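You operate a simulated robot arm through the tools that you are given. There is no shell and no other tool.

Carry out the task below with a simulated two-armed robot. There is one attempt and no reset: what you move stays moved.

## Task
Count the purple notes; put them back if there are 100, otherwise in the SHORT rack.
Fine: at counter 24; switch the small note counter off after.

Only the result counts: the job must be done as asked and must still hold three seconds after the hand-in. Knocking over, shifting, dropping, spilling or breaking anything else fails it.

## Robot
Two 6-joint arms with two-finger grippers on one trunk that stands fixed in place. Base frame: the origin is at the foot of the trunk, x ahead of it, y to its left, z up; the work surface is at about z = 0.78. Readings come in m, rad, newtons and seconds.
The left shoulder is at [0.03, 0.178, 0.938], the right one opposite. With the tool pointing down near the work surface each hand reaches from about 0.42 to 0.84 m from the base axis, measured 20 degrees to its own side. Payload 2.54 kg a hand.
Tool frame (each hand has its own): the origin (TCP) lies between the finger pads and is the grasp point; the fingertips stand 0.03 m ahead of it; z points along the fingers, y is the line along which they close. The gripper opens to 0.116 m; its body begins 0.095 m behind the TCP.
Orientation is that of the tool frame in the base frame, as [roll, pitch, yaw] about the fixed x, y, z axes, in that order (R = Rz(yaw) Ry(pitch) Rx(roll)). With the fingers straight down and closing along the base's y, the tool's x points along the base's -x, its y along +y and its z along -z.

## Interface
- The arms move only by the tool step_arm. It takes "left_steps", "right_steps" or both (then of equal length, played together; a hand with none holds still); each is a list of rows, each a list of 7 numbers: the turn, a rotation vector about the base's x, y, z in rad, then the shift along the base's x, y, z in m, then the gripper command, from -1 (shut) to 1 (fully open), values between in proportion. In form: [[rx, ry, rz, tx, ty, tz, claw], ...]. A call has 1 to 20 rows; each row shifts and turns the commanded pose from where the row before left it. Rows are played at 5 a second. More than 0.05 m and 0.15 rad between two rows, or a gripper value outside its range, and nothing of the call is played. Where a pose cannot be reached the arm comes as near as it can. A force on the tool above 40 N (or 10 N above the force at the start of the call, whichever is more), or a blocked arm, ends the call early, and 0.2 s more pass. The fingers move at their own pace (about 0.153 m/s each) and stop on an object; they squeeze with about 29 N. The grip force told is the motor's: it shows also when the fingers shut on nothing. Time passes only in rows, and 0.2 s behind the last, so rows that do not move let the fingers close. It gives the time, the measured TCP pose, the force on the tool (base axes), the opening and the grip force at its end, in the units of the frame above (readings bear some noise), with the torque about the TCP (base axes, N m) and any sound that the robot's microphone picked up, and new pictures: "views" is both (left out), scene, wrist or none (wrist: the cameras of the hands that moved).
- Cameras (640 x 400 px; columns grow to the right, rows downward): "scene" is now at [0.0292, -0.0229, 1.661]; the picture's right is [-0.21, -0.98, 0.00], its down [-0.76, 0.17, -0.62] and it looks along [0.61, -0.13, -0.78] (base axes); focal length 348 px, centre (320, 200). "left" rides on the left gripper at [0.069, 0.015, -0.122] in its tool frame; the picture's right is [-0.21, 0.98, 0.00], its down [-0.83, -0.18, -0.53] and it looks along [-0.52, -0.11, 0.85] (tool axes); focal length 251 px, centre (320, 200). "right" rides on the right gripper at [0.069, -0.015, -0.122] in its tool frame; the picture's right is [0.22, 0.98, 0.00], its down [-0.83, 0.18, -0.53] and it looks along [-0.52, 0.12, 0.85] (tool axes); focal length 251 px, centre (320, 200). There is no depth. A picture from a camera that has moved, and an enlarged one, comes with that camera's place and axes in the base frame and with its lens. The place of the scene camera against the robot may be out by one fixed shift of up to 0.025 m in any direction.
- slide_trunk(by): moves the trunk up (or, below 0, down) by that many m; the arms and the scene camera ride with it, the base frame stays. It gives what a move gives, with no picture.
- pan_tilt(pan, tilt): turns the head with the scene camera to pan (to the left, within 2.496 rad either way) and tilt (down, from -0.506 to 1.204), counted from straight ahead of the robot. It gives what a move gives, and a new picture of the scene camera.
- inspect(camera, box): a new picture of the part [left, top, right, bottom] of that camera's present view, enlarged. The clock stands still meanwhile.
- job_done(): hands the job in; it is judged then, once.

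Nothing tells you positions but the pictures and the camera data. Unless the task says otherwise, let go and move clear before handing in.

The tools are called after ">>>" by a JSON object that holds its "fn" and its "kwargs". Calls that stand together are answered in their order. step_arm: Moves the arms, as the interface text tells. Its arguments: {"type":"object","properties":{"left_steps":{"type":"array"},"right_steps":{"type":"array"},"views":{"type":"string","enum":["both","scene","wrist","none"]}},"required":[]} The other tools are called the same way: slide_trunk (by) moves the trunk up or down; pan_tilt (pan, tilt) turns the head that bears the scene camera; inspect (camera, box) takes an enlarged picture of a part of a camera's view; job_done () hands the job in.

At the start:

```text
time_s: 0.0
left_tool_pos: [0.545, 0.1498, 1.1843]
left_ee_rot: [3.141, 0.0, 3.14]
left_ft_force: [-0.2, -0.2, 0.4]
left_moment: [0.03, 0.05, -0.01]
left_grip_width: 0.1161
left_grasp_force: 0.1
right_tool_pos: [0.4953, -0.2938, 1.1458]
right_ee_rot: [-3.141, 0.001, 3.141]
right_ft_force: [-0.6, -1.0, -0.5]
right_moment: [-0.01, 0.01, 0.01]
right_grip_width: 0.116
right_grasp_force: 0.1
trunk travel left (down, up): [-0.15, 0.39]
head pan, tilt (commanded): [-0.216, 0.895]
```

scene: 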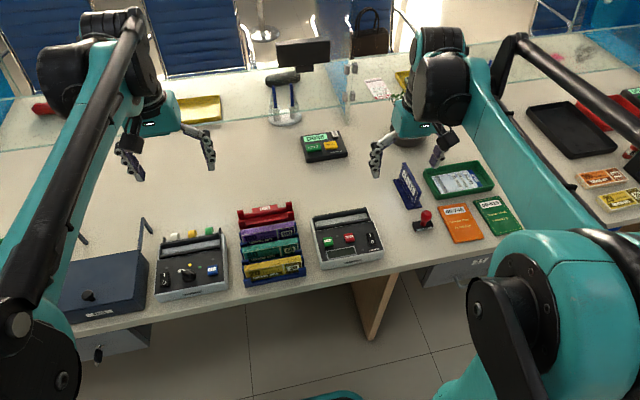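
right: 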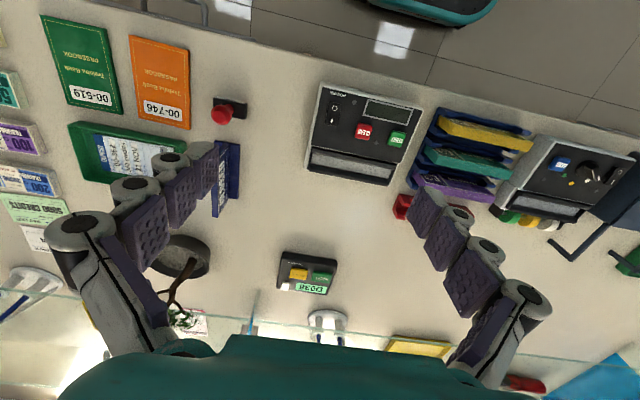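
left: 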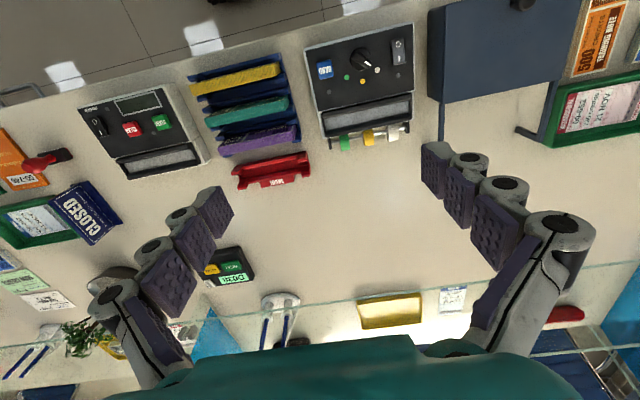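

I see a teller desk with a note rack (yellow, green, purple bundles and a red SHORT rack), a machine on either side of it, and other items. I'll look closer at the pictures first.

>>> {"fn": "inspect", "kwargs": {"camera": "scene", "box": [220, 180, 400, 292]}}

>>> {"fn": "inspect", "kwargs": {"camera": "scene", "box": [60, 200, 240, 312]}}

>>> {"fn": "inspect", "kwargs": {"camera": "left", "box": [60, 20, 300, 200]}}

>>> {"fn": "inspect", "kwargs": {"camera": "left", "box": [280, 0, 520, 180]}}

>>> {"fn": "inspect", "kwargs": {"camera": "right", "box": [280, 60, 640, 285]}}

```text
3.56 times, centred on (310, 236) of scene
camera zoom: at [0.0292, -0.0229, 1.661], right [-0.21, -0.98, 0.0], down [-0.76, 0.17, -0.62], along [0.61, -0.13, -0.78], focal length 1239 px, centre (356, 72)
```

zoom: 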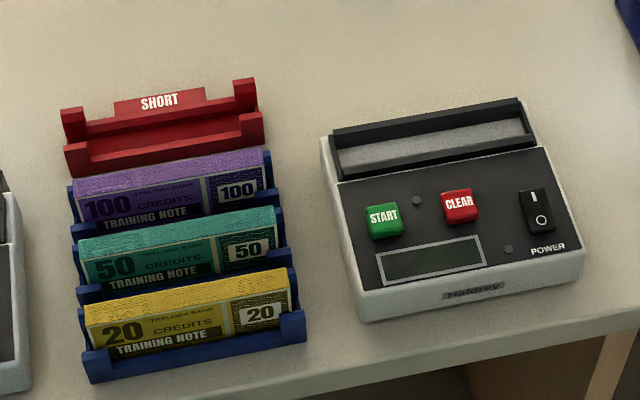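

```text
3.56 times, centred on (150, 256) of scene
camera zoom: at [0.0292, -0.0229, 1.661], right [-0.21, -0.98, 0.0], down [-0.76, 0.17, -0.62], along [0.61, -0.13, -0.78], focal length 1239 px, centre (924, 1)
```

zoom: 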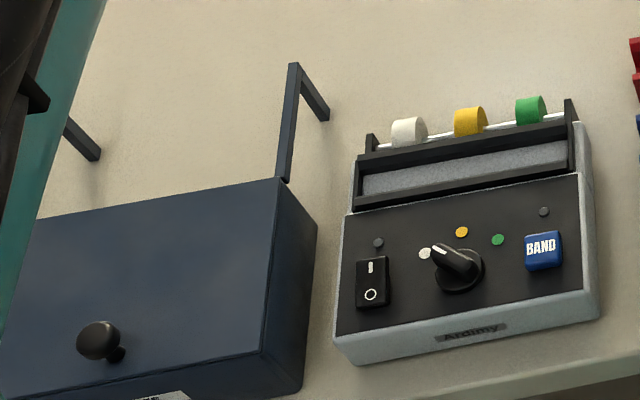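

```text
2.22 times, centred on (180, 110) of left
camera zoom: at [0.4763, 0.1654, 1.3077], right [0.21, 0.98, 0.0], down [0.83, -0.18, 0.53], along [0.52, -0.11, -0.85], focal length 559 px, centre (631, 400)
```

zoom: 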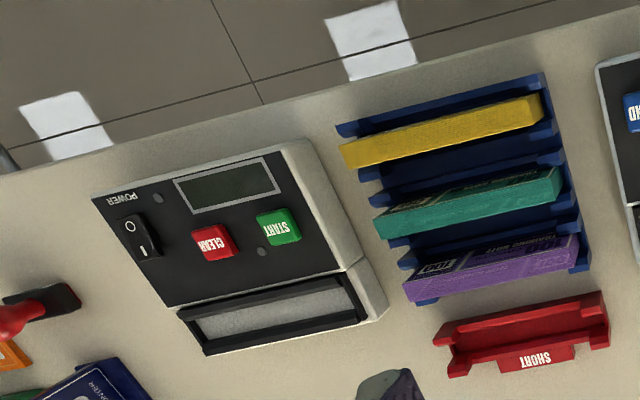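

```text
2.22 times, centred on (400, 90) of left
camera zoom: at [0.4763, 0.1654, 1.3077], right [0.21, 0.98, 0.0], down [0.83, -0.18, 0.53], along [0.52, -0.11, -0.85], focal length 559 px, centre (142, 444)
```

zoom: 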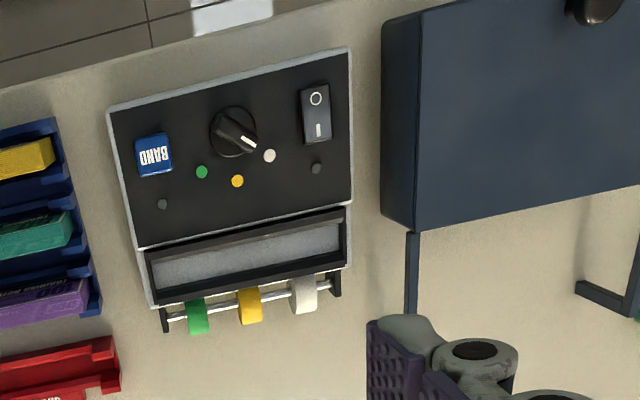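

```text
1.78 times, centred on (460, 172) of right
camera zoom: at [0.4236, -0.3085, 1.2664], right [-0.22, 0.98, 0.0], down [0.83, 0.18, 0.53], along [0.52, 0.12, -0.85], focal length 447 px, centre (71, 249)
```

zoom: 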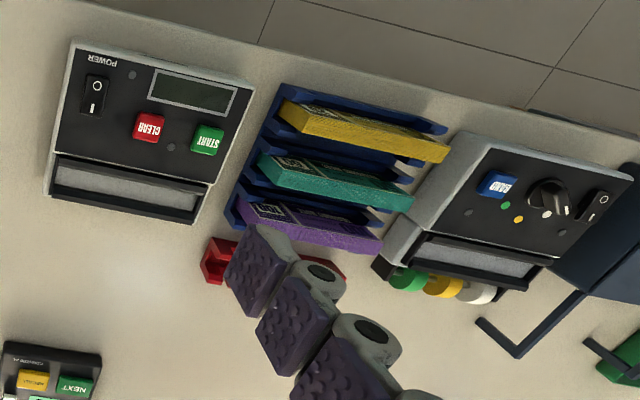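

The Haldrey machine seems to be the note counter, and the Ardimy a bander. I'll look around the room for counter numbers or another note counter.

>>> {"fn": "inspect", "kwargs": {"camera": "scene", "box": [220, 50, 400, 162]}}

>>> {"fn": "inspect", "kwargs": {"camera": "scene", "box": [380, 140, 540, 240]}}

>>> {"fn": "pan_tilt", "kwargs": {"pan": -0.9, "tilt": 0.75}}

>>> {"fn": "pan_tilt", "kwargs": {"pan": 0.6, "tilt": 0.75}}

>>> {"fn": "pan_tilt", "kwargs": {"pan": 0.0, "tilt": 0.3}}

```text
3.56 times, centred on (310, 106) of scene
camera zoom: at [0.0292, -0.0229, 1.661], right [-0.21, -0.98, 0.0], down [-0.76, 0.17, -0.62], along [0.61, -0.13, -0.78], focal length 1239 px, centre (356, 534)
```

zoom: 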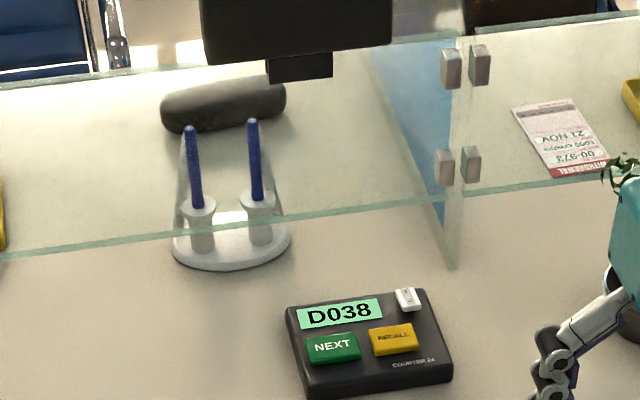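

```text
4.00 times, centred on (460, 190) of scene
camera zoom: at [0.0292, -0.0229, 1.661], right [-0.21, -0.98, 0.0], down [-0.76, 0.17, -0.62], along [0.61, -0.13, -0.78], focal length 1394 px, centre (-240, 240)
```

zoom: 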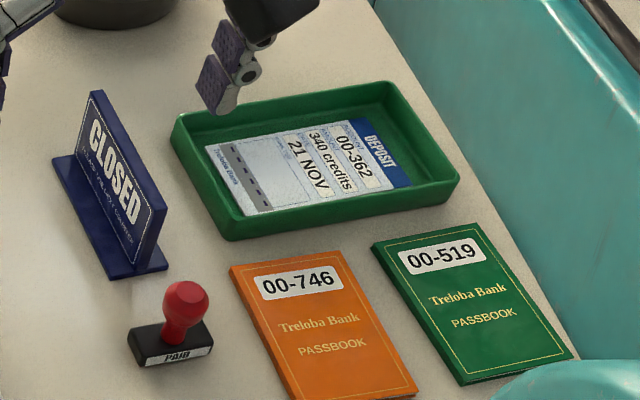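

```text
time_s: 1.1
left_tool_pos: [0.5435, 0.1494, 1.1848]
left_ee_rot: [3.141, 0.0, 3.141]
left_ft_force: [-0.2, 0.8, 0.1]
left_moment: [-0.01, 0.01, -0.04]
left_grip_width: 0.116
left_grasp_force: 0.0
right_tool_pos: [0.4938, -0.2936, 1.1446]
right_ee_rot: [3.141, 0.0, -3.141]
right_ft_force: [-1.3, 0.5, -0.1]
right_moment: [-0.02, 0.02, 0.01]
right_grip_width: 0.1158
right_grasp_force: 0.0
trunk travel left (down, up): [-0.15, 0.39]
head pan, tilt (commanded): [-0.901, 0.75]
camera scene: at [0.0067, -0.0716, 1.6725], right [-0.78, -0.62, 0.0], down [-0.42, 0.53, -0.73], along [0.45, -0.57, -0.68], focal length 348 px, centre (320, 200)
```

scene: 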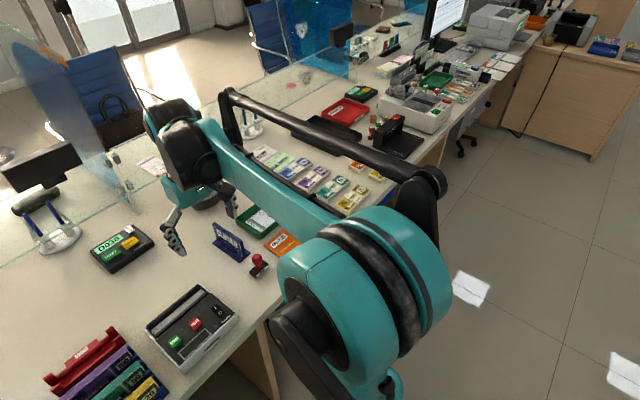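

```text
time_s: 2.7
left_tool_pos: [0.5442, 0.1501, 1.1849]
left_ee_rot: [-3.14, 0.0, 3.141]
left_ft_force: [-0.2, 0.4, 0.5]
left_moment: [-0.05, 0.01, 0.01]
left_grip_width: 0.1159
left_grasp_force: 0.1
right_tool_pos: [0.4942, -0.2929, 1.1432]
right_ee_rot: [-3.141, 0.0, -3.141]
right_ft_force: [0.4, 0.1, -0.6]
right_moment: [0.01, 0.01, 0.0]
right_grip_width: 0.1162
right_grasp_force: 0.0
trunk travel left (down, up): [-0.15, 0.39]
head pan, tilt (commanded): [0.6, 0.75]
camera scene: at [0.0236, 0.04, 1.6725], right [0.56, -0.83, 0.0], down [-0.56, -0.39, -0.73], along [0.6, 0.41, -0.68], focal length 348 px, centre (320, 200)
```

scene: 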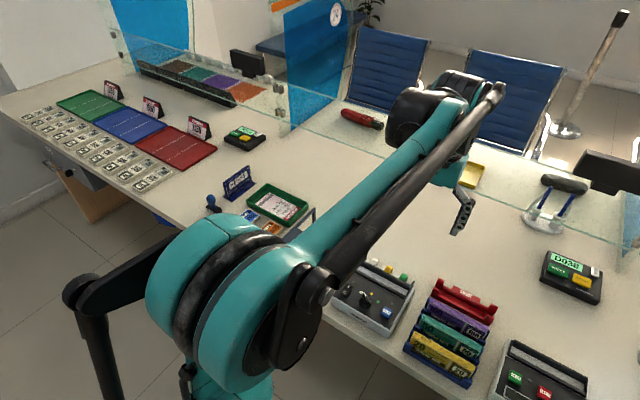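

```text
time_s: 3.7
left_tool_pos: [0.5453, 0.1518, 1.1856]
left_ee_rot: [3.141, -0.001, 3.142]
left_ft_force: [-0.5, -0.9, 0.4]
left_moment: [0.03, 0.0, -0.02]
left_grip_width: 0.1159
left_grasp_force: 0.0
right_tool_pos: [0.4941, -0.2928, 1.1444]
right_ee_rot: [3.141, 0.002, -3.14]
right_ft_force: [-0.5, -0.1, 0.7]
right_moment: [-0.04, -0.01, -0.03]
right_grip_width: 0.1158
right_grasp_force: 0.0
trunk travel left (down, up): [-0.15, 0.39]
head pan, tilt (commanded): [0.0, 0.3]
camera scene: at [0.0486, -0.0066, 1.7128], right [0.0, -1.0, 0.0], down [-0.3, 0.0, -0.95], along [0.95, 0.0, -0.3], focal length 348 px, centre (320, 200)
```

scene: 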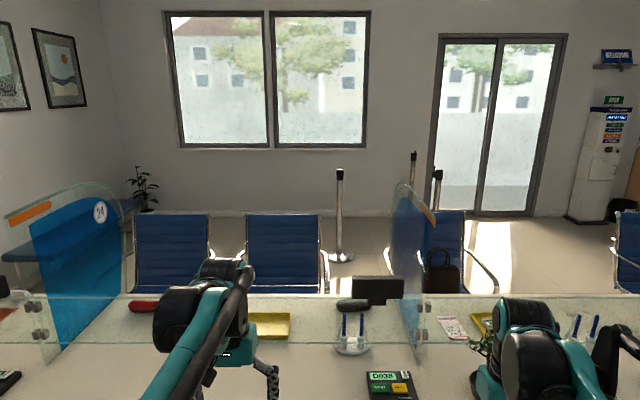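

Counter 24 is the desk right in front, and the small Haldrey is its note counter, now off. I take START to be at about (0.535, -0.145, 0.84). I'll move the left hand aside and bring the right hand's camera nearer to measure the rack and the machine.

>>> {"fn": "step_arm", "kwargs": {"left_steps": [[0, 0, 0, 0, 0.04, 0, 1], [0, 0, 0, 0, 0.04, 0, 1], [0, 0, 0, 0, 0.04, 0, 1], [0, 0, 0, 0, 0.04, 0, 1], [0, 0, 0, 0, 0.02, 0, 1], [0, 0, 0, 0, 0, 0, 1]], "right_steps": [[0, 0, 0, -0.005, 0.04, -0.02, 1], [0, 0, 0, -0.005, 0.04, -0.02, 1], [0, 0, 0, -0.005, 0.04, -0.02, 1], [0, 0, 0, 0, 0.04, -0.02, 1], [0, 0, 0, 0, 0.04, -0.02, 1], [0, 0, 0, 0, 0, 0, 1]], "views": "both"}}

>>> {"fn": "pan_tilt", "kwargs": {"pan": -0.1, "tilt": 0.95}}

```text
time_s: 5.1
left_tool_pos: [0.5447, 0.3327, 1.1861]
left_ee_rot: [-3.142, -0.002, 3.14]
left_ft_force: [0.0, -0.9, 0.1]
left_moment: [0.04, 0.02, -0.01]
left_grip_width: 0.1161
left_grasp_force: 0.0
right_tool_pos: [0.4809, -0.0942, 1.0447]
right_ee_rot: [-3.141, 0.001, -3.141]
right_ft_force: [0.2, -0.5, -0.9]
right_moment: [0.06, -0.03, 0.0]
right_grip_width: 0.116
right_grasp_force: 0.0
trunk travel left (down, up): [-0.15, 0.39]
head pan, tilt (commanded): [0.0, 0.3]
camera scene: at [0.0481, -0.0077, 1.7129], right [0.0, -1.0, 0.0], down [-0.3, 0.0, -0.96], along [0.96, 0.0, -0.3], focal length 348 px, centre (320, 200)
camera right: at [0.4104, -0.1092, 1.1662], right [-0.21, 0.98, 0.0], down [0.83, 0.18, 0.53], along [0.52, 0.12, -0.85], focal length 251 px, centre (320, 200)
camera left: at [0.4764, 0.3473, 1.3088], right [0.21, 0.98, 0.0], down [0.83, -0.18, 0.53], along [0.52, -0.11, -0.85], focal length 251 px, centre (320, 200)
```

scene: 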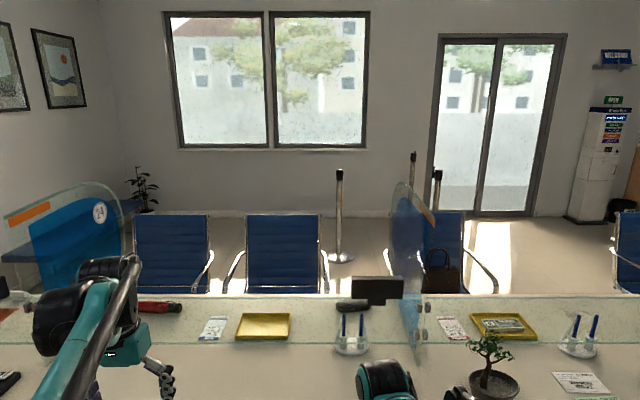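
right: 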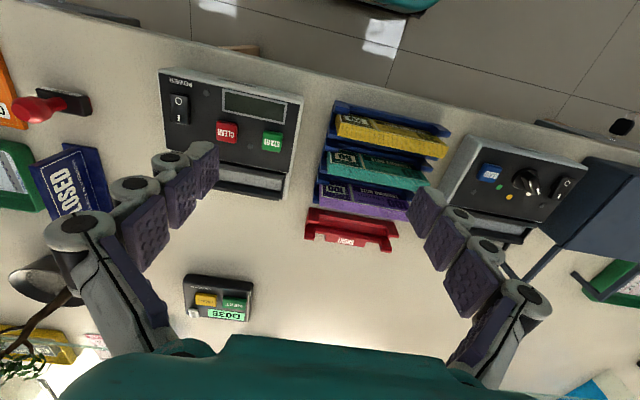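
left: 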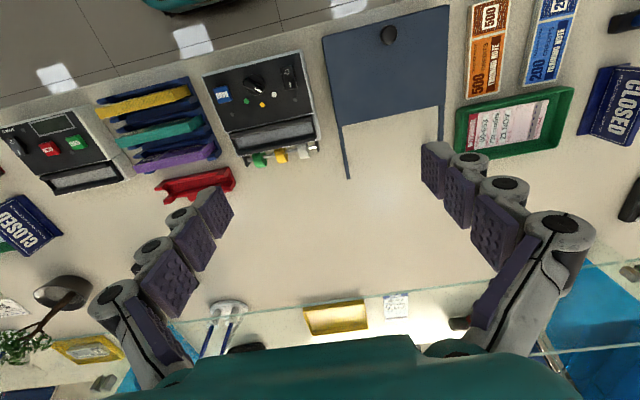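

```text
time_s: 6.1
left_tool_pos: [0.5457, 0.3324, 1.1848]
left_ee_rot: [-3.141, 0.001, -3.141]
left_ft_force: [-0.4, 0.0, 0.2]
left_moment: [0.0, 0.0, -0.03]
left_grip_width: 0.1159
left_grasp_force: 0.1
right_tool_pos: [0.481, -0.0929, 1.044]
right_ee_rot: [3.141, 0.001, 3.141]
right_ft_force: [0.4, -0.4, 0.6]
right_moment: [0.0, 0.01, 0.04]
right_grip_width: 0.116
right_grasp_force: 0.1
trunk travel left (down, up): [-0.15, 0.39]
head pan, tilt (commanded): [-0.099, 0.949]
camera scene: at [0.0276, -0.0137, 1.6571], right [-0.1, -1.0, 0.0], down [-0.81, 0.08, -0.58], along [0.58, -0.06, -0.81], focal length 348 px, centre (320, 200)
```

scene: 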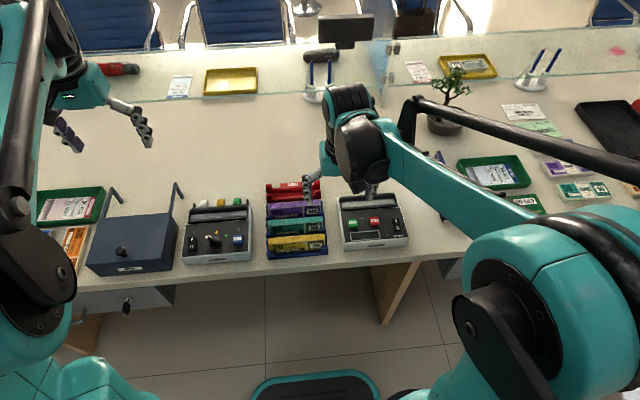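

>>> {"fn": "inspect", "kwargs": {"camera": "right", "box": [290, 80, 470, 270]}}

>>> {"fn": "inspect", "kwargs": {"camera": "right", "box": [130, 50, 330, 220]}}

>>> {"fn": "inspect", "kwargs": {"camera": "left", "box": [0, 60, 250, 220]}}

>>> {"fn": "inspect", "kwargs": {"camera": "scene", "box": [240, 170, 430, 270]}}

```text
2.11 times, centred on (380, 175) of right
camera zoom: at [0.4107, -0.1087, 1.1664], right [-0.22, 0.98, 0.0], down [0.83, 0.18, 0.53], along [0.52, 0.11, -0.85], focal length 529 px, centre (194, 253)
```

zoom: 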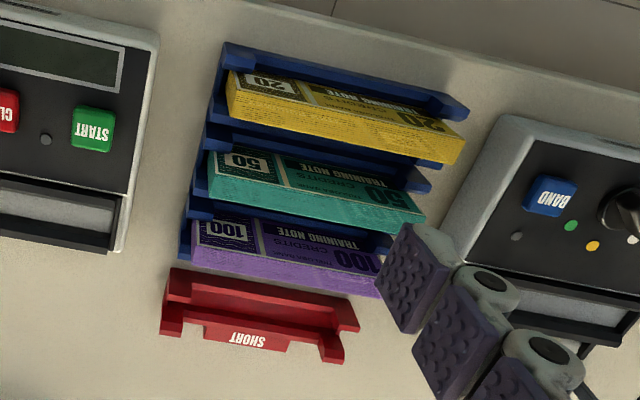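

```text
2.35 times, centred on (230, 135) of right
camera zoom: at [0.4107, -0.1087, 1.1664], right [-0.22, 0.98, 0.0], down [0.83, 0.18, 0.53], along [0.52, 0.11, -0.85], focal length 592 px, centre (532, 353)
```

zoom: 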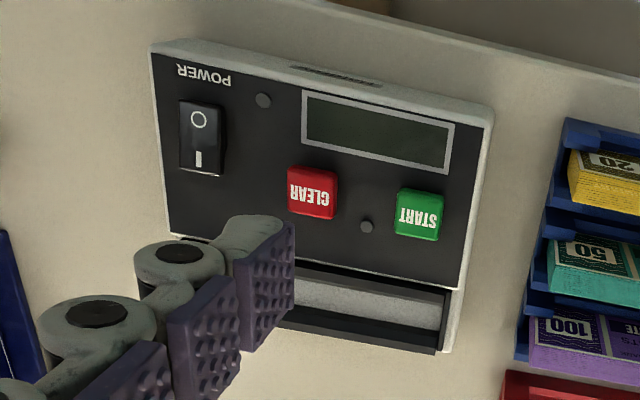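

```text
2.50 times, centred on (125, 140) of left
camera zoom: at [0.4768, 0.3479, 1.3084], right [0.21, 0.98, 0.0], down [0.83, -0.18, 0.53], along [0.52, -0.11, -0.85], focal length 629 px, centre (808, 350)
```

zoom: 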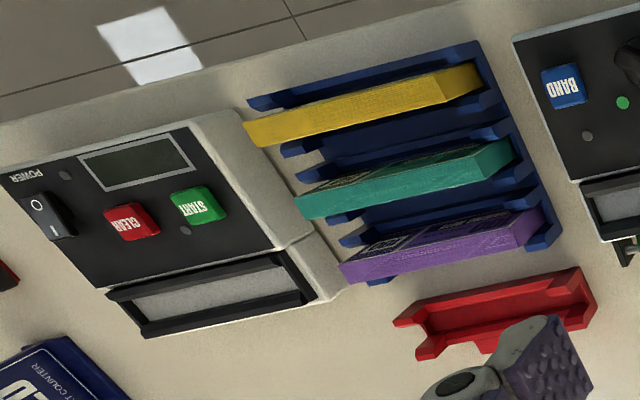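

```text
3.37 times, centred on (335, 220) of scene
camera zoom: at [0.0276, -0.0137, 1.6571], right [-0.1, -1.0, 0.0], down [-0.81, 0.08, -0.58], along [0.58, -0.06, -0.81], focal length 1174 px, centre (270, 133)
```

zoom: 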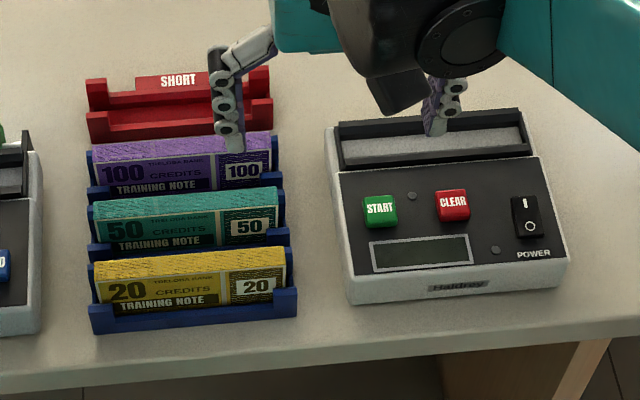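

I measured the purple bundle's near end at about (0.61, -0.065, 0.845). I need finer zooms to get its tilt and yaw right.

>>> {"fn": "inspect", "kwargs": {"camera": "left", "box": [120, 130, 240, 205]}}

>>> {"fn": "inspect", "kwargs": {"camera": "right", "box": [300, 150, 420, 260]}}

>>> {"fn": "inspect", "kwargs": {"camera": "left", "box": [0, 100, 140, 200]}}

```text
5.33 times, centred on (180, 168) of left
camera zoom: at [0.4768, 0.3479, 1.3084], right [0.21, 0.98, 0.0], down [0.83, -0.18, 0.53], along [0.52, -0.11, -0.85], focal length 1341 px, centre (1067, 373)
```

zoom: 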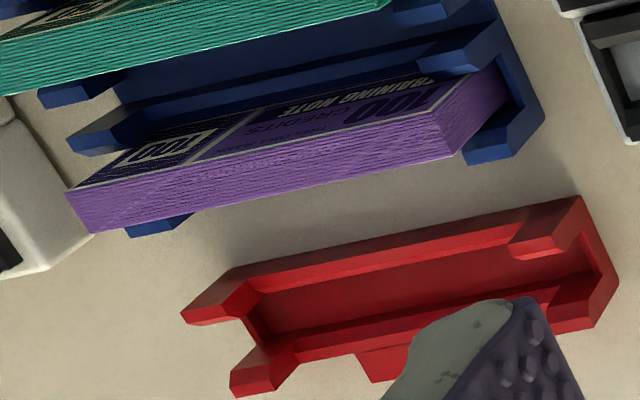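

```text
3.64 times, centred on (360, 205) of right
camera zoom: at [0.4107, -0.1087, 1.1664], right [-0.22, 0.98, 0.0], down [0.83, 0.18, 0.53], along [0.52, 0.11, -0.85], focal length 914 px, centre (174, 182)
```

zoom: 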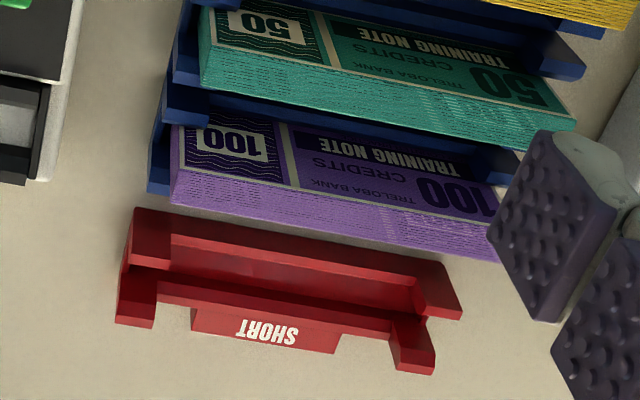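

```text
4.00 times, centred on (70, 150) of left
camera zoom: at [0.4768, 0.3479, 1.3084], right [0.21, 0.98, 0.0], down [0.83, -0.18, 0.53], along [0.52, -0.11, -0.85], focal length 1006 px, centre (1320, 400)
```

zoom: 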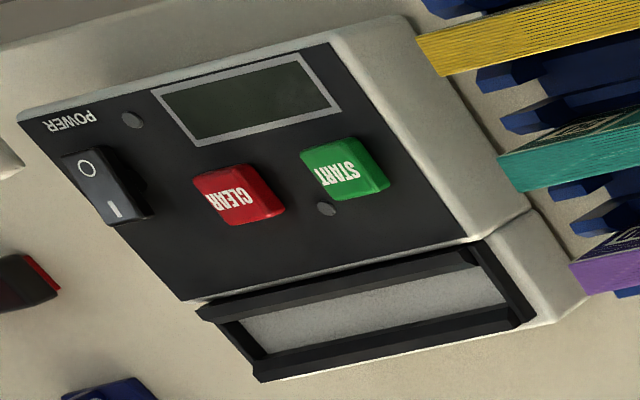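

The purple bundle stands upright along y: x 0.601–0.6195, y -0.065 to 0.085, top at z ≈ 0.844. The counter's rocker is near (0.519, -0.264, 0.84) with its I end away from me. I'll shut the right gripper to see how big the fingertips are, and move the hand above the switch.

>>> {"fn": "step_arm", "kwargs": {"right_steps": [[0, 0, 0, 0.01, -0.045, -0.01, -1], [0, 0, 0, 0.01, -0.045, -0.01, -1], [0, 0, 0, 0.01, -0.045, -0.01, -1], [0, 0, 0, 0.01, -0.035, -0.01, -1], [0, 0, 0, 0, 0, 0, -1]], "views": "both"}}

```text
time_s: 7.3
left_tool_pos: [0.5454, 0.3327, 1.1857]
left_ee_rot: [-3.141, 0.0, 3.142]
left_ft_force: [-1.0, -0.4, -0.1]
left_moment: [-0.03, -0.03, -0.01]
left_grip_width: 0.1159
left_grasp_force: 0.1
right_tool_pos: [0.5191, -0.2629, 1.0049]
right_ee_rot: [-3.142, 0.0, -3.139]
right_ft_force: [0.5, 0.3, -0.6]
right_moment: [0.01, 0.0, -0.02]
right_grip_width: 0.0002
right_grasp_force: 27.8
trunk travel left (down, up): [-0.15, 0.39]
head pan, tilt (commanded): [-0.099, 0.949]
camera scene: at [0.027, -0.0133, 1.657], right [-0.1, -1.0, 0.0], down [-0.81, 0.08, -0.58], along [0.58, -0.06, -0.81], focal length 348 px, centre (320, 200)
camera right: at [0.448, -0.2778, 1.1269], right [-0.22, 0.98, 0.0], down [0.83, 0.18, 0.53], along [0.52, 0.11, -0.85], focal length 251 px, centre (320, 200)
```

scene: 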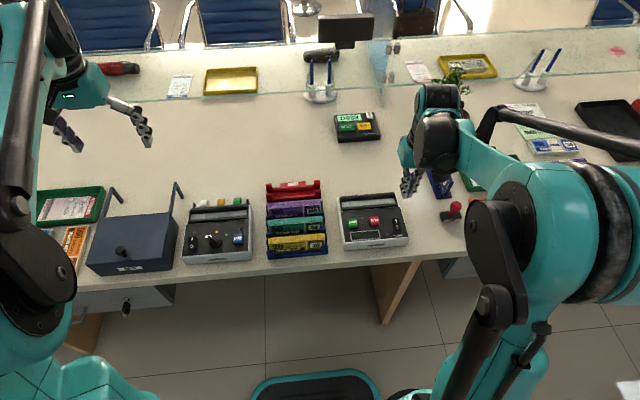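
right: 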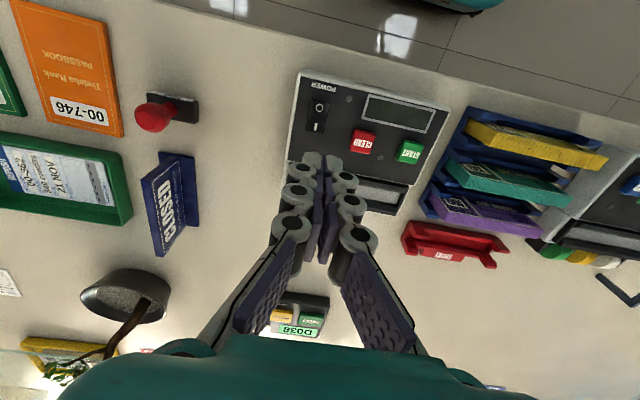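

>>> {"fn": "inspect", "kwargs": {"camera": "right", "box": [260, 60, 460, 260]}}

>>> {"fn": "inspect", "kwargs": {"camera": "right", "box": [380, 90, 600, 280]}}

>>> {"fn": "inspect", "kwargs": {"camera": "scene", "box": [250, 170, 440, 270]}}

```text
2.00 times, centred on (360, 160) of right
camera zoom: at [0.448, -0.2778, 1.1269], right [-0.22, 0.98, 0.0], down [0.83, 0.18, 0.53], along [0.52, 0.11, -0.85], focal length 503 px, centre (240, 280)
```

zoom: 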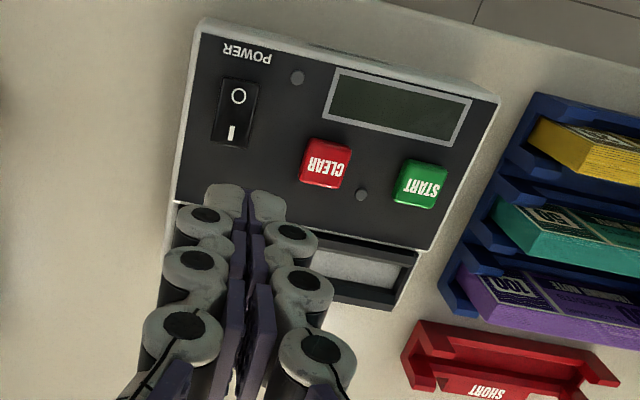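

```text
2.11 times, centred on (490, 185) of right
camera zoom: at [0.448, -0.2778, 1.1269], right [-0.22, 0.98, 0.0], down [0.83, 0.18, 0.53], along [0.52, 0.11, -0.85], focal length 529 px, centre (-38, 232)
```

zoom: 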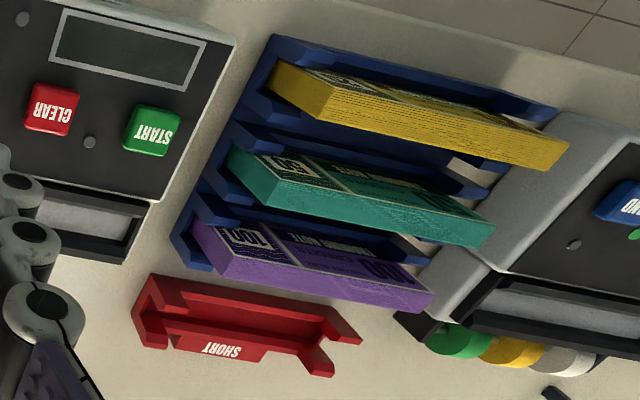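

```text
3.37 times, centred on (345, 220) of scene
camera zoom: at [0.027, -0.0133, 1.657], right [-0.1, -1.0, 0.0], down [-0.81, 0.08, -0.58], along [0.58, -0.06, -0.81], focal length 1174 px, centre (236, 133)
```

zoom: 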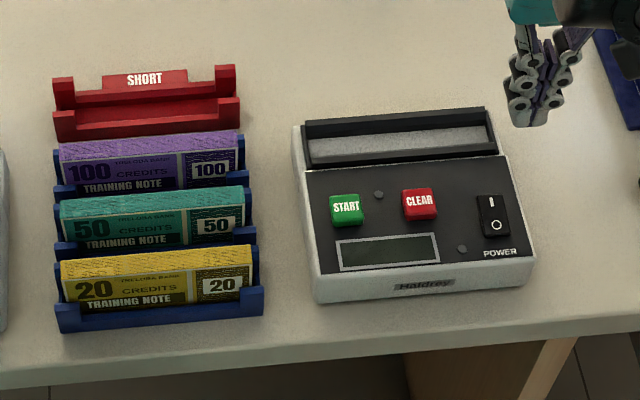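

The shut fingertips are about 0.027 m across, small enough for the rocker. I'll go down over its I half, at about (0.529, -0.2655), and press gently.

>>> {"fn": "step_arm", "kwargs": {"right_steps": [[0, 0, 0, 0.01, -0.0025, -0.03, -1], [0, 0, 0, 0, 0, -0.04, -1], [0, 0, 0, 0, 0, -0.03, -1], [0, 0, 0, 0, 0, -0.01, -1], [0, 0, 0, 0, 0, 0, -1]], "views": "wrist"}}

>>> {"fn": "inspect", "kwargs": {"camera": "right", "box": [220, 60, 460, 230]}}

>>> {"fn": "inspect", "kwargs": {"camera": "scene", "box": [330, 170, 430, 260]}}

```text
time_s: 8.5
left_tool_pos: [0.5459, 0.3334, 1.185]
left_ee_rot: [3.141, 0.001, 3.141]
left_ft_force: [-0.7, 0.2, -0.1]
left_moment: [0.01, -0.01, 0.01]
left_grip_width: 0.1159
left_grasp_force: 0.0
right_tool_pos: [0.5307, -0.2662, 0.8938]
right_ee_rot: [-3.141, 0.0, -3.141]
right_ft_force: [0.4, -0.4, 0.0]
right_moment: [-0.02, -0.03, 0.01]
right_grip_width: 0.0
right_grasp_force: 28.5
trunk travel left (down, up): [-0.15, 0.39]
head pan, tilt (commanded): [-0.099, 0.949]
camera right: at [0.46, -0.2812, 1.0154], right [-0.22, 0.98, 0.0], down [0.83, 0.18, 0.53], along [0.52, 0.11, -0.85], focal length 251 px, centre (320, 200)
```

right: 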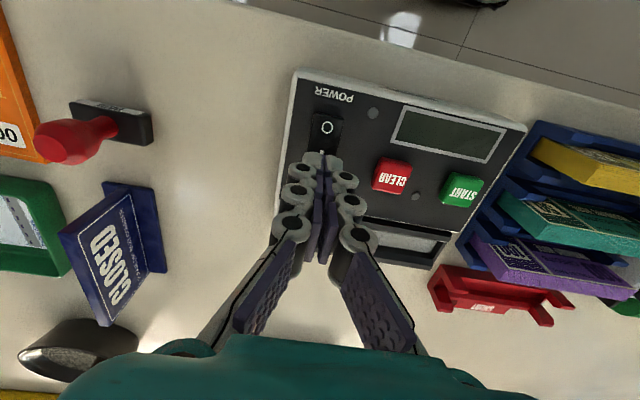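

```text
2.35 times, centred on (340, 145) of right
camera zoom: at [0.46, -0.2812, 1.0154], right [-0.22, 0.98, 0.0], down [0.83, 0.18, 0.53], along [0.52, 0.11, -0.85], focal length 592 px, centre (273, 329)
```

zoom: 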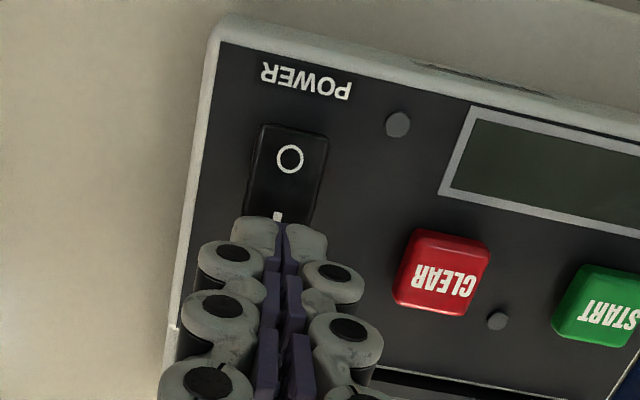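

```text
4.44 times, centred on (380, 215) of scene
camera zoom: at [0.0276, -0.0139, 1.657], right [-0.1, -1.0, 0.0], down [-0.81, 0.08, -0.58], along [0.58, -0.06, -0.81], focal length 1548 px, centre (53, 133)
```

zoom: 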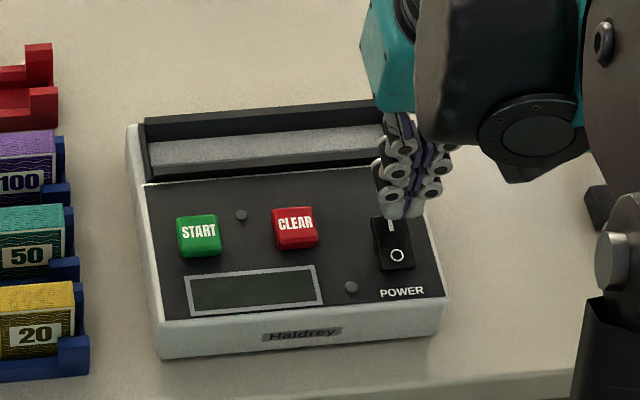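

The tips are over the I half of the rocker. I'll go down in small steps and watch the force and listen for a click.

>>> {"fn": "step_arm", "kwargs": {"right_steps": [[0, 0, 0, 0, 0, -0.008, -1], [0, 0, 0, 0, 0, -0.006, -1], [0, 0, 0, 0, 0, -0.004, -1], [0, 0, 0, 0, 0, 0, -1]], "views": "wrist"}}

>>> {"fn": "inspect", "kwargs": {"camera": "right", "box": [220, 60, 460, 230]}}

```text
time_s: 9.5
left_tool_pos: [0.5463, 0.3329, 1.1851]
left_ee_rot: [-3.14, 0.001, 3.141]
left_ft_force: [0.6, -0.2, 0.8]
left_moment: [0.01, -0.01, 0.0]
left_grip_width: 0.1162
left_grasp_force: 0.0
right_tool_pos: [0.5275, -0.2667, 0.8762]
right_ee_rot: [3.14, 0.0, 3.141]
right_ft_force: [-0.1, -0.6, 0.3]
right_moment: [0.0, 0.0, 0.03]
right_grip_width: 0.0002
right_grasp_force: 28.6
trunk travel left (down, up): [-0.15, 0.39]
head pan, tilt (commanded): [-0.099, 0.949]
camera right: at [0.4584, -0.2811, 0.9976], right [-0.22, 0.98, 0.0], down [0.83, 0.18, 0.53], along [0.52, 0.11, -0.85], focal length 251 px, centre (320, 200)
```

right: 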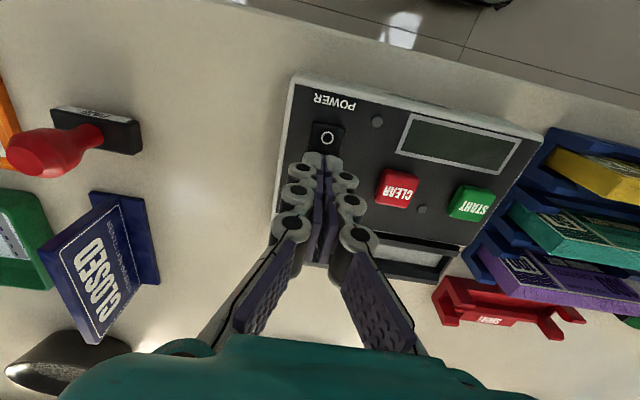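

```text
2.35 times, centred on (340, 145) of right
camera zoom: at [0.4584, -0.2811, 0.9976], right [-0.22, 0.98, 0.0], down [0.83, 0.18, 0.53], along [0.52, 0.11, -0.85], focal length 592 px, centre (273, 329)
```

zoom: 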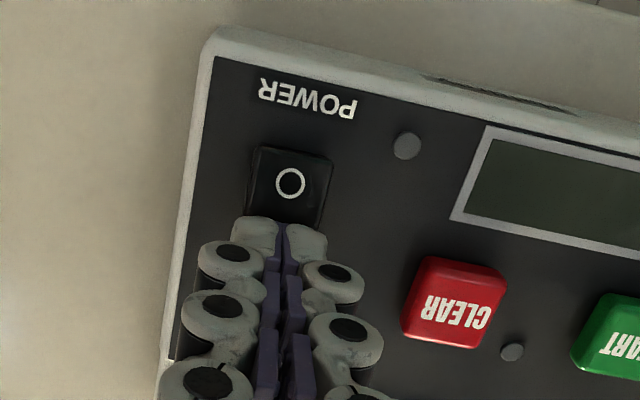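

No contact yet at tip height 0.846. I'll keep going down slowly.

>>> {"fn": "step_arm", "kwargs": {"right_steps": [[0, 0, 0, 0, 0, -0.003, -1], [0, 0, 0, 0, 0, -0.003, -1], [0, 0, 0, 0, 0, -0.002, -1], [0, 0, 0, 0, 0, 0, -1]], "views": "wrist"}}

>>> {"fn": "inspect", "kwargs": {"camera": "right", "box": [220, 60, 460, 230]}}

```text
time_s: 10.5
left_tool_pos: [0.5452, 0.3339, 1.186]
left_ee_rot: [-3.141, 0.0, 3.141]
left_ft_force: [0.1, 0.0, 0.0]
left_moment: [-0.05, -0.03, 0.0]
left_grip_width: 0.1164
left_grasp_force: 0.0
right_tool_pos: [0.529, -0.2641, 0.8686]
right_ee_rot: [-3.141, 0.001, -3.141]
right_ft_force: [3.7, -1.7, 14.0]
right_moment: [-0.06, 0.01, -0.01]
right_grip_width: 0.0063
right_grasp_force: 28.7
trunk travel left (down, up): [-0.15, 0.39]
head pan, tilt (commanded): [-0.099, 0.949]
camera right: at [0.4589, -0.2806, 0.9908], right [-0.22, 0.98, 0.0], down [0.83, 0.18, 0.53], along [0.52, 0.11, -0.85], focal length 251 px, centre (320, 200)
```

right: 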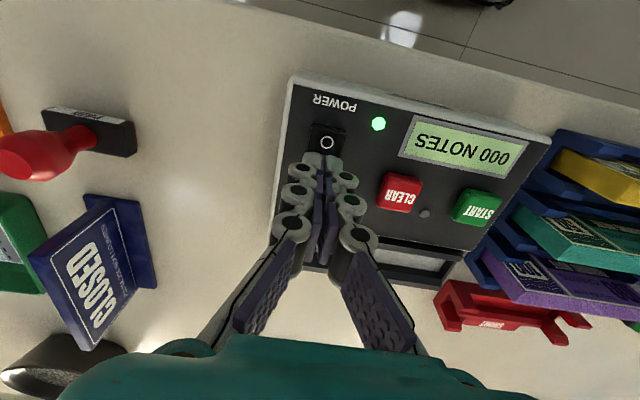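

```text
2.35 times, centred on (340, 145) of right
camera zoom: at [0.4589, -0.2806, 0.9908], right [-0.22, 0.98, 0.0], down [0.83, 0.18, 0.53], along [0.52, 0.11, -0.85], focal length 592 px, centre (273, 329)
```

zoom: 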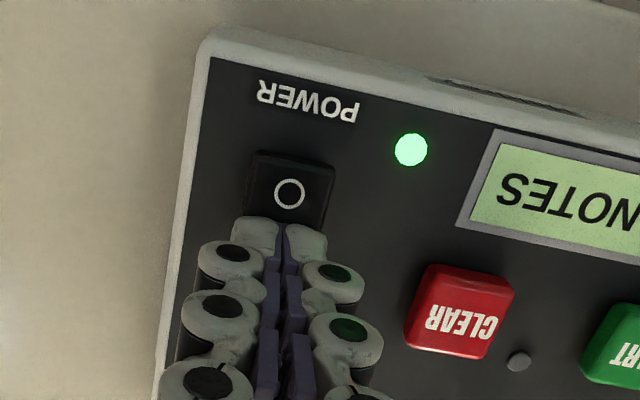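

The counter is on and reads "000 NOTES". I'll lift clear, then turn the hand 90 degrees so the fingers close along x, and open part way above the machine.

>>> {"fn": "step_arm", "kwargs": {"right_steps": [[0, 0, 0, 0, 0, 0.03, -1], [0, 0, 0, 0, 0, 0.04, -1], [0, 0, 0, 0, 0, 0.04, -1], [0, 0, 0.1428, 0.01, 0.02, 0.03, -0.31], [0, 0, 0.1428, 0.01, 0.025, 0.02, -0.31], [0, 0, 0.1428, 0.01, 0.025, 0, -0.31], [0, 0, 0.1428, 0.01, 0.025, 0, -0.31], [0, 0, 0.1428, 0.01, 0.025, 0, -0.31], [0, 0, 0.1428, 0.01, 0.025, 0, -0.31], [0, 0, 0.1428, 0.01, 0.025, 0, -0.31], [0, 0, 0.1428, 0.01, 0.025, 0, -0.31], [0, 0, 0.1428, 0, 0.025, 0, -0.31], [0, 0, 0.1428, 0, 0.025, 0, -0.31], [0, 0, 0.1428, 0, 0.025, 0, -0.31], [0, 0, 0, 0, 0, 0, -0.31]], "views": "both"}}

```text
time_s: 13.7
left_tool_pos: [0.5465, 0.3327, 1.1866]
left_ee_rot: [-3.141, -0.001, -3.141]
left_ft_force: [0.0, -0.1, -0.2]
left_moment: [0.02, -0.01, 0.02]
left_grip_width: 0.1158
left_grasp_force: 0.0
right_tool_pos: [0.6081, 0.0039, 1.029]
right_ee_rot: [3.141, -0.001, -1.569]
right_ft_force: [-0.4, -0.4, 0.1]
right_moment: [0.02, -0.02, 0.01]
right_grip_width: 0.0399
right_grasp_force: 0.1
trunk travel left (down, up): [-0.15, 0.39]
head pan, tilt (commanded): [-0.099, 0.949]
camera scene: at [0.0276, -0.0144, 1.657], right [-0.1, -1.0, 0.0], down [-0.81, 0.08, -0.58], along [0.58, -0.06, -0.81], focal length 348 px, centre (320, 200)
camera right: at [0.6221, -0.0649, 1.1503], right [-0.98, -0.22, 0.0], down [-0.18, 0.83, 0.53], along [-0.12, 0.52, -0.85], focal length 251 px, centre (320, 200)
```

scene: 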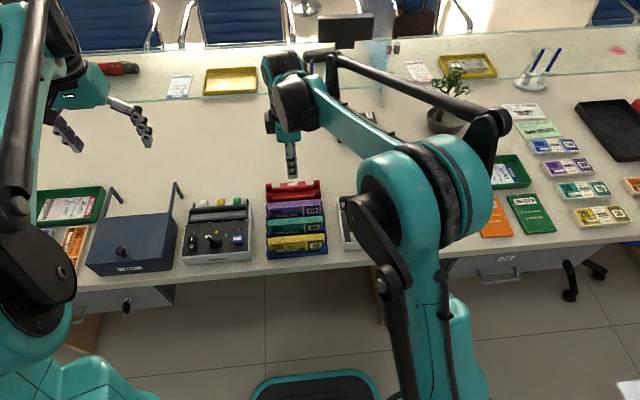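
right: 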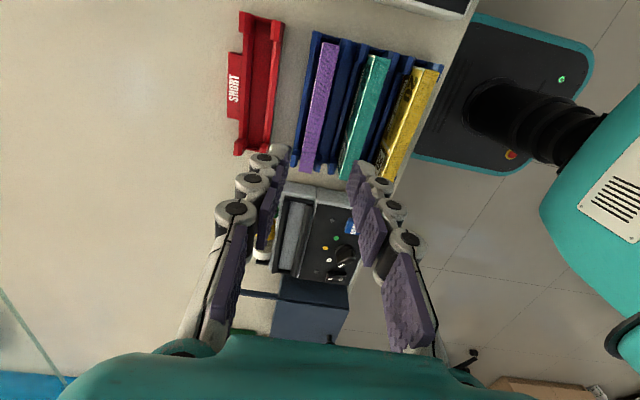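

The hand is turned and sits above the rack, with a clear view along the slots. I'll zoom in to place the bundle and the SHORT rack exactly.

>>> {"fn": "inspect", "kwargs": {"camera": "right", "box": [210, 0, 450, 200]}}

>>> {"fn": "inspect", "kwargs": {"camera": "right", "box": [220, 0, 340, 180]}}

```text
2.00 times, centred on (330, 100) of right
camera zoom: at [0.6221, -0.0649, 1.1503], right [-0.98, -0.22, 0.0], down [-0.18, 0.83, 0.53], along [-0.12, 0.52, -0.85], focal length 503 px, centre (300, 400)
```

zoom: 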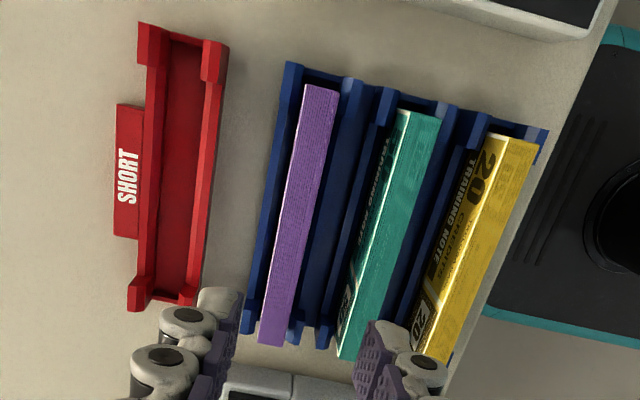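

```text
2.22 times, centred on (280, 90) of right
camera zoom: at [0.6221, -0.0649, 1.1503], right [-0.98, -0.22, 0.0], down [-0.18, 0.83, 0.53], along [-0.12, 0.52, -0.85], focal length 559 px, centre (409, 444)
```

zoom: 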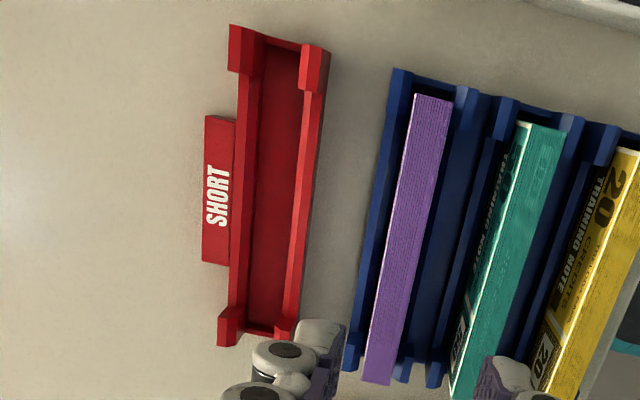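

From this view the bundle lies at x 0.602–0.6185, y -0.067 to 0.085, centre (0.6105, 0.009). I'll line up over it and go part way down to check the finger clearances.

>>> {"fn": "step_arm", "kwargs": {"right_steps": [[0, 0, 0, 0.002, 0.005, -0.03, -0.38], [0, 0, 0, 0, 0, -0.04, -0.38], [0, 0, 0, 0, 0, -0.04, -0.38], [0, 0, 0, 0, 0, -0.02, -0.38], [0, 0, 0, 0, 0, 0, -0.38]], "views": "wrist"}}

>>> {"fn": "inspect", "kwargs": {"camera": "right", "box": [200, 20, 440, 220]}}

>>> {"fn": "inspect", "kwargs": {"camera": "scene", "box": [240, 160, 350, 270]}}

>>> {"fn": "inspect", "kwargs": {"camera": "left", "box": [60, 80, 260, 230]}}

```text
time_s: 14.9
left_tool_pos: [0.5456, 0.3336, 1.1858]
left_ee_rot: [-3.141, 0.001, 3.14]
left_ft_force: [0.3, -0.1, 0.3]
left_moment: [0.0, 0.01, 0.02]
left_grip_width: 0.1162
left_grasp_force: 0.0
right_tool_pos: [0.6122, 0.0091, 0.8967]
right_ee_rot: [3.141, 0.0, -1.571]
right_ft_force: [-1.1, -0.3, 1.1]
right_moment: [-0.02, -0.02, 0.02]
right_grip_width: 0.0357
right_grasp_force: 0.0
trunk travel left (down, up): [-0.15, 0.39]
head pan, tilt (commanded): [-0.099, 0.949]
camera right: at [0.6252, -0.0604, 1.0191], right [-0.98, -0.21, 0.0], down [-0.18, 0.83, 0.53], along [-0.12, 0.52, -0.85], focal length 251 px, centre (320, 200)
```

right: 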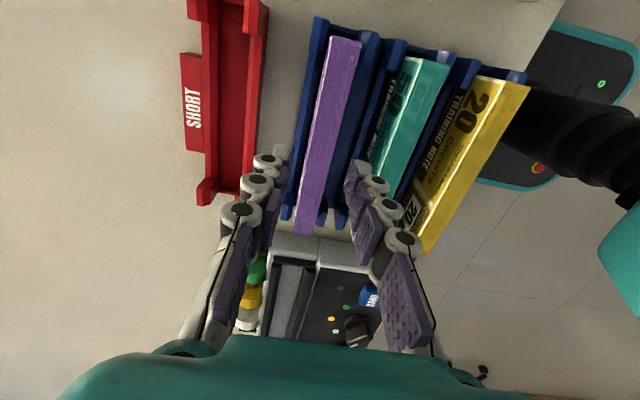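

```text
2.00 times, centred on (320, 120) of right
camera zoom: at [0.6252, -0.0604, 1.0191], right [-0.98, -0.21, 0.0], down [-0.18, 0.83, 0.53], along [-0.12, 0.52, -0.85], focal length 503 px, centre (320, 360)
```

zoom: 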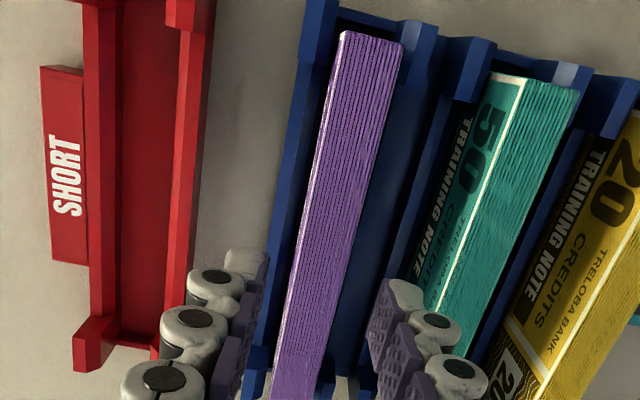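

```text
3.64 times, centred on (295, 215) of scene
camera zoom: at [0.0276, -0.0139, 1.657], right [-0.1, -1.0, 0.0], down [-0.81, 0.08, -0.58], along [0.58, -0.06, -0.81], focal length 1267 px, centre (411, 146)
```

zoom: 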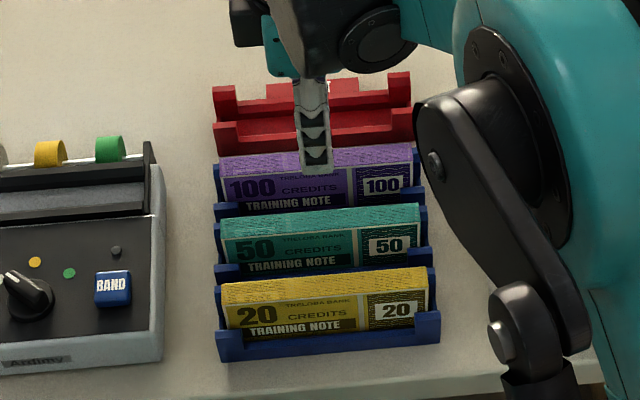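

```text
2.67 times, centred on (160, 155) of left
camera zoom: at [0.4769, 0.3478, 1.3084], right [0.21, 0.98, 0.0], down [0.83, -0.18, 0.53], along [0.52, -0.11, -0.85], focal length 670 px, centre (747, 320)
```

zoom: 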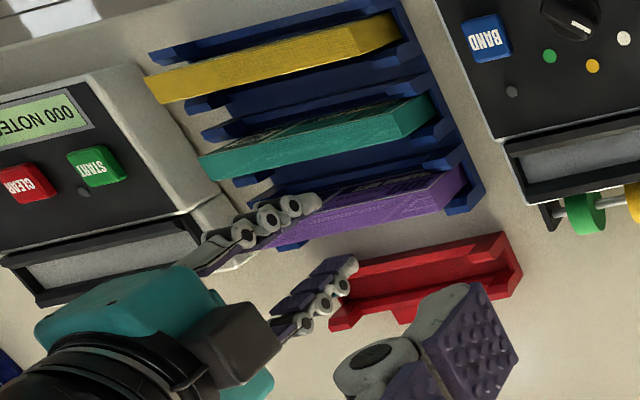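

The fingers straddle the bundle evenly. I'll go down until the tips are at about z 0.82, above the rack walls, and close.

>>> {"fn": "step_arm", "kwargs": {"right_steps": [[0, 0, 0, -0.001, 0, -0.02, -0.38], [0, 0, 0, 0, 0, -0.015, -0.38], [0, 0, 0, 0, 0, -0.01, -0.38], [0, 0, 0, 0, 0, 0, -0.38]], "views": "wrist"}}

>>> {"fn": "inspect", "kwargs": {"camera": "right", "box": [200, 20, 440, 220]}}

>>> {"fn": "inspect", "kwargs": {"camera": "scene", "box": [240, 160, 350, 270]}}

>>> {"fn": "inspect", "kwargs": {"camera": "left", "box": [60, 80, 260, 230]}}

```text
time_s: 15.9
left_tool_pos: [0.5449, 0.3322, 1.1857]
left_ee_rot: [-3.141, -0.001, 3.141]
left_ft_force: [-0.1, 0.1, 0.0]
left_moment: [-0.01, 0.03, 0.02]
left_grip_width: 0.1157
left_grasp_force: 0.1
right_tool_pos: [0.6091, 0.0104, 0.8528]
right_ee_rot: [3.14, 0.0, -1.572]
right_ft_force: [-0.6, 0.2, -0.2]
right_moment: [-0.01, -0.01, 0.04]
right_grip_width: 0.0357
right_grasp_force: 0.0
trunk travel left (down, up): [-0.15, 0.39]
head pan, tilt (commanded): [-0.099, 0.949]
camera right: at [0.6238, -0.0594, 0.9747], right [-0.98, -0.21, 0.0], down [-0.18, 0.83, 0.53], along [-0.11, 0.52, -0.85], focal length 251 px, centre (320, 200)
```

right: 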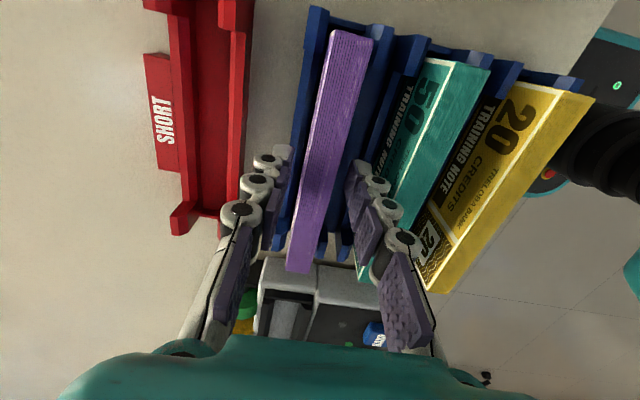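

```text
2.00 times, centred on (320, 120) of right
camera zoom: at [0.6238, -0.0594, 0.9747], right [-0.98, -0.21, 0.0], down [-0.18, 0.83, 0.53], along [-0.11, 0.52, -0.85], focal length 503 px, centre (320, 360)
```

zoom: 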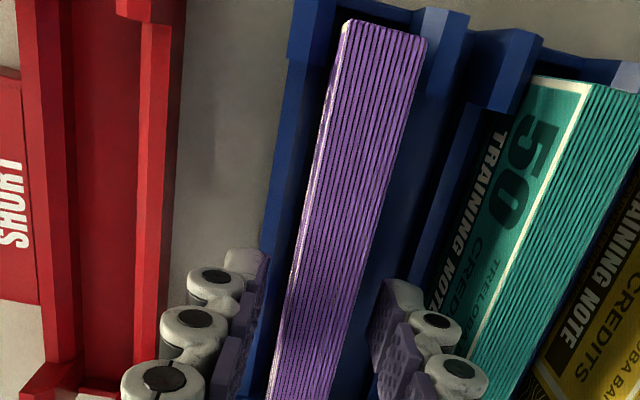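

```text
3.64 times, centred on (295, 215) of scene
camera zoom: at [0.0274, -0.0138, 1.657], right [-0.1, -1.0, 0.0], down [-0.81, 0.08, -0.58], along [0.58, -0.06, -0.81], focal length 1267 px, centre (411, 146)
```

zoom: 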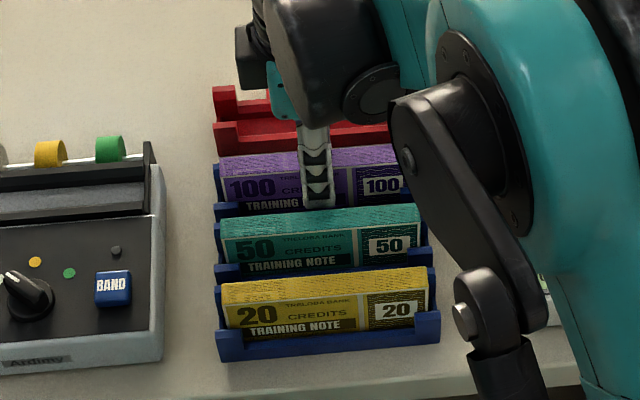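

```text
2.67 times, centred on (160, 155) of left
camera zoom: at [0.4767, 0.3478, 1.3085], right [0.21, 0.98, 0.0], down [0.83, -0.18, 0.53], along [0.52, -0.11, -0.85], focal length 670 px, centre (747, 320)
```

zoom: 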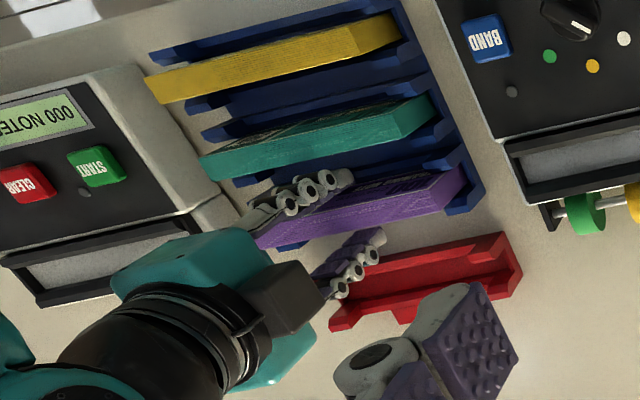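

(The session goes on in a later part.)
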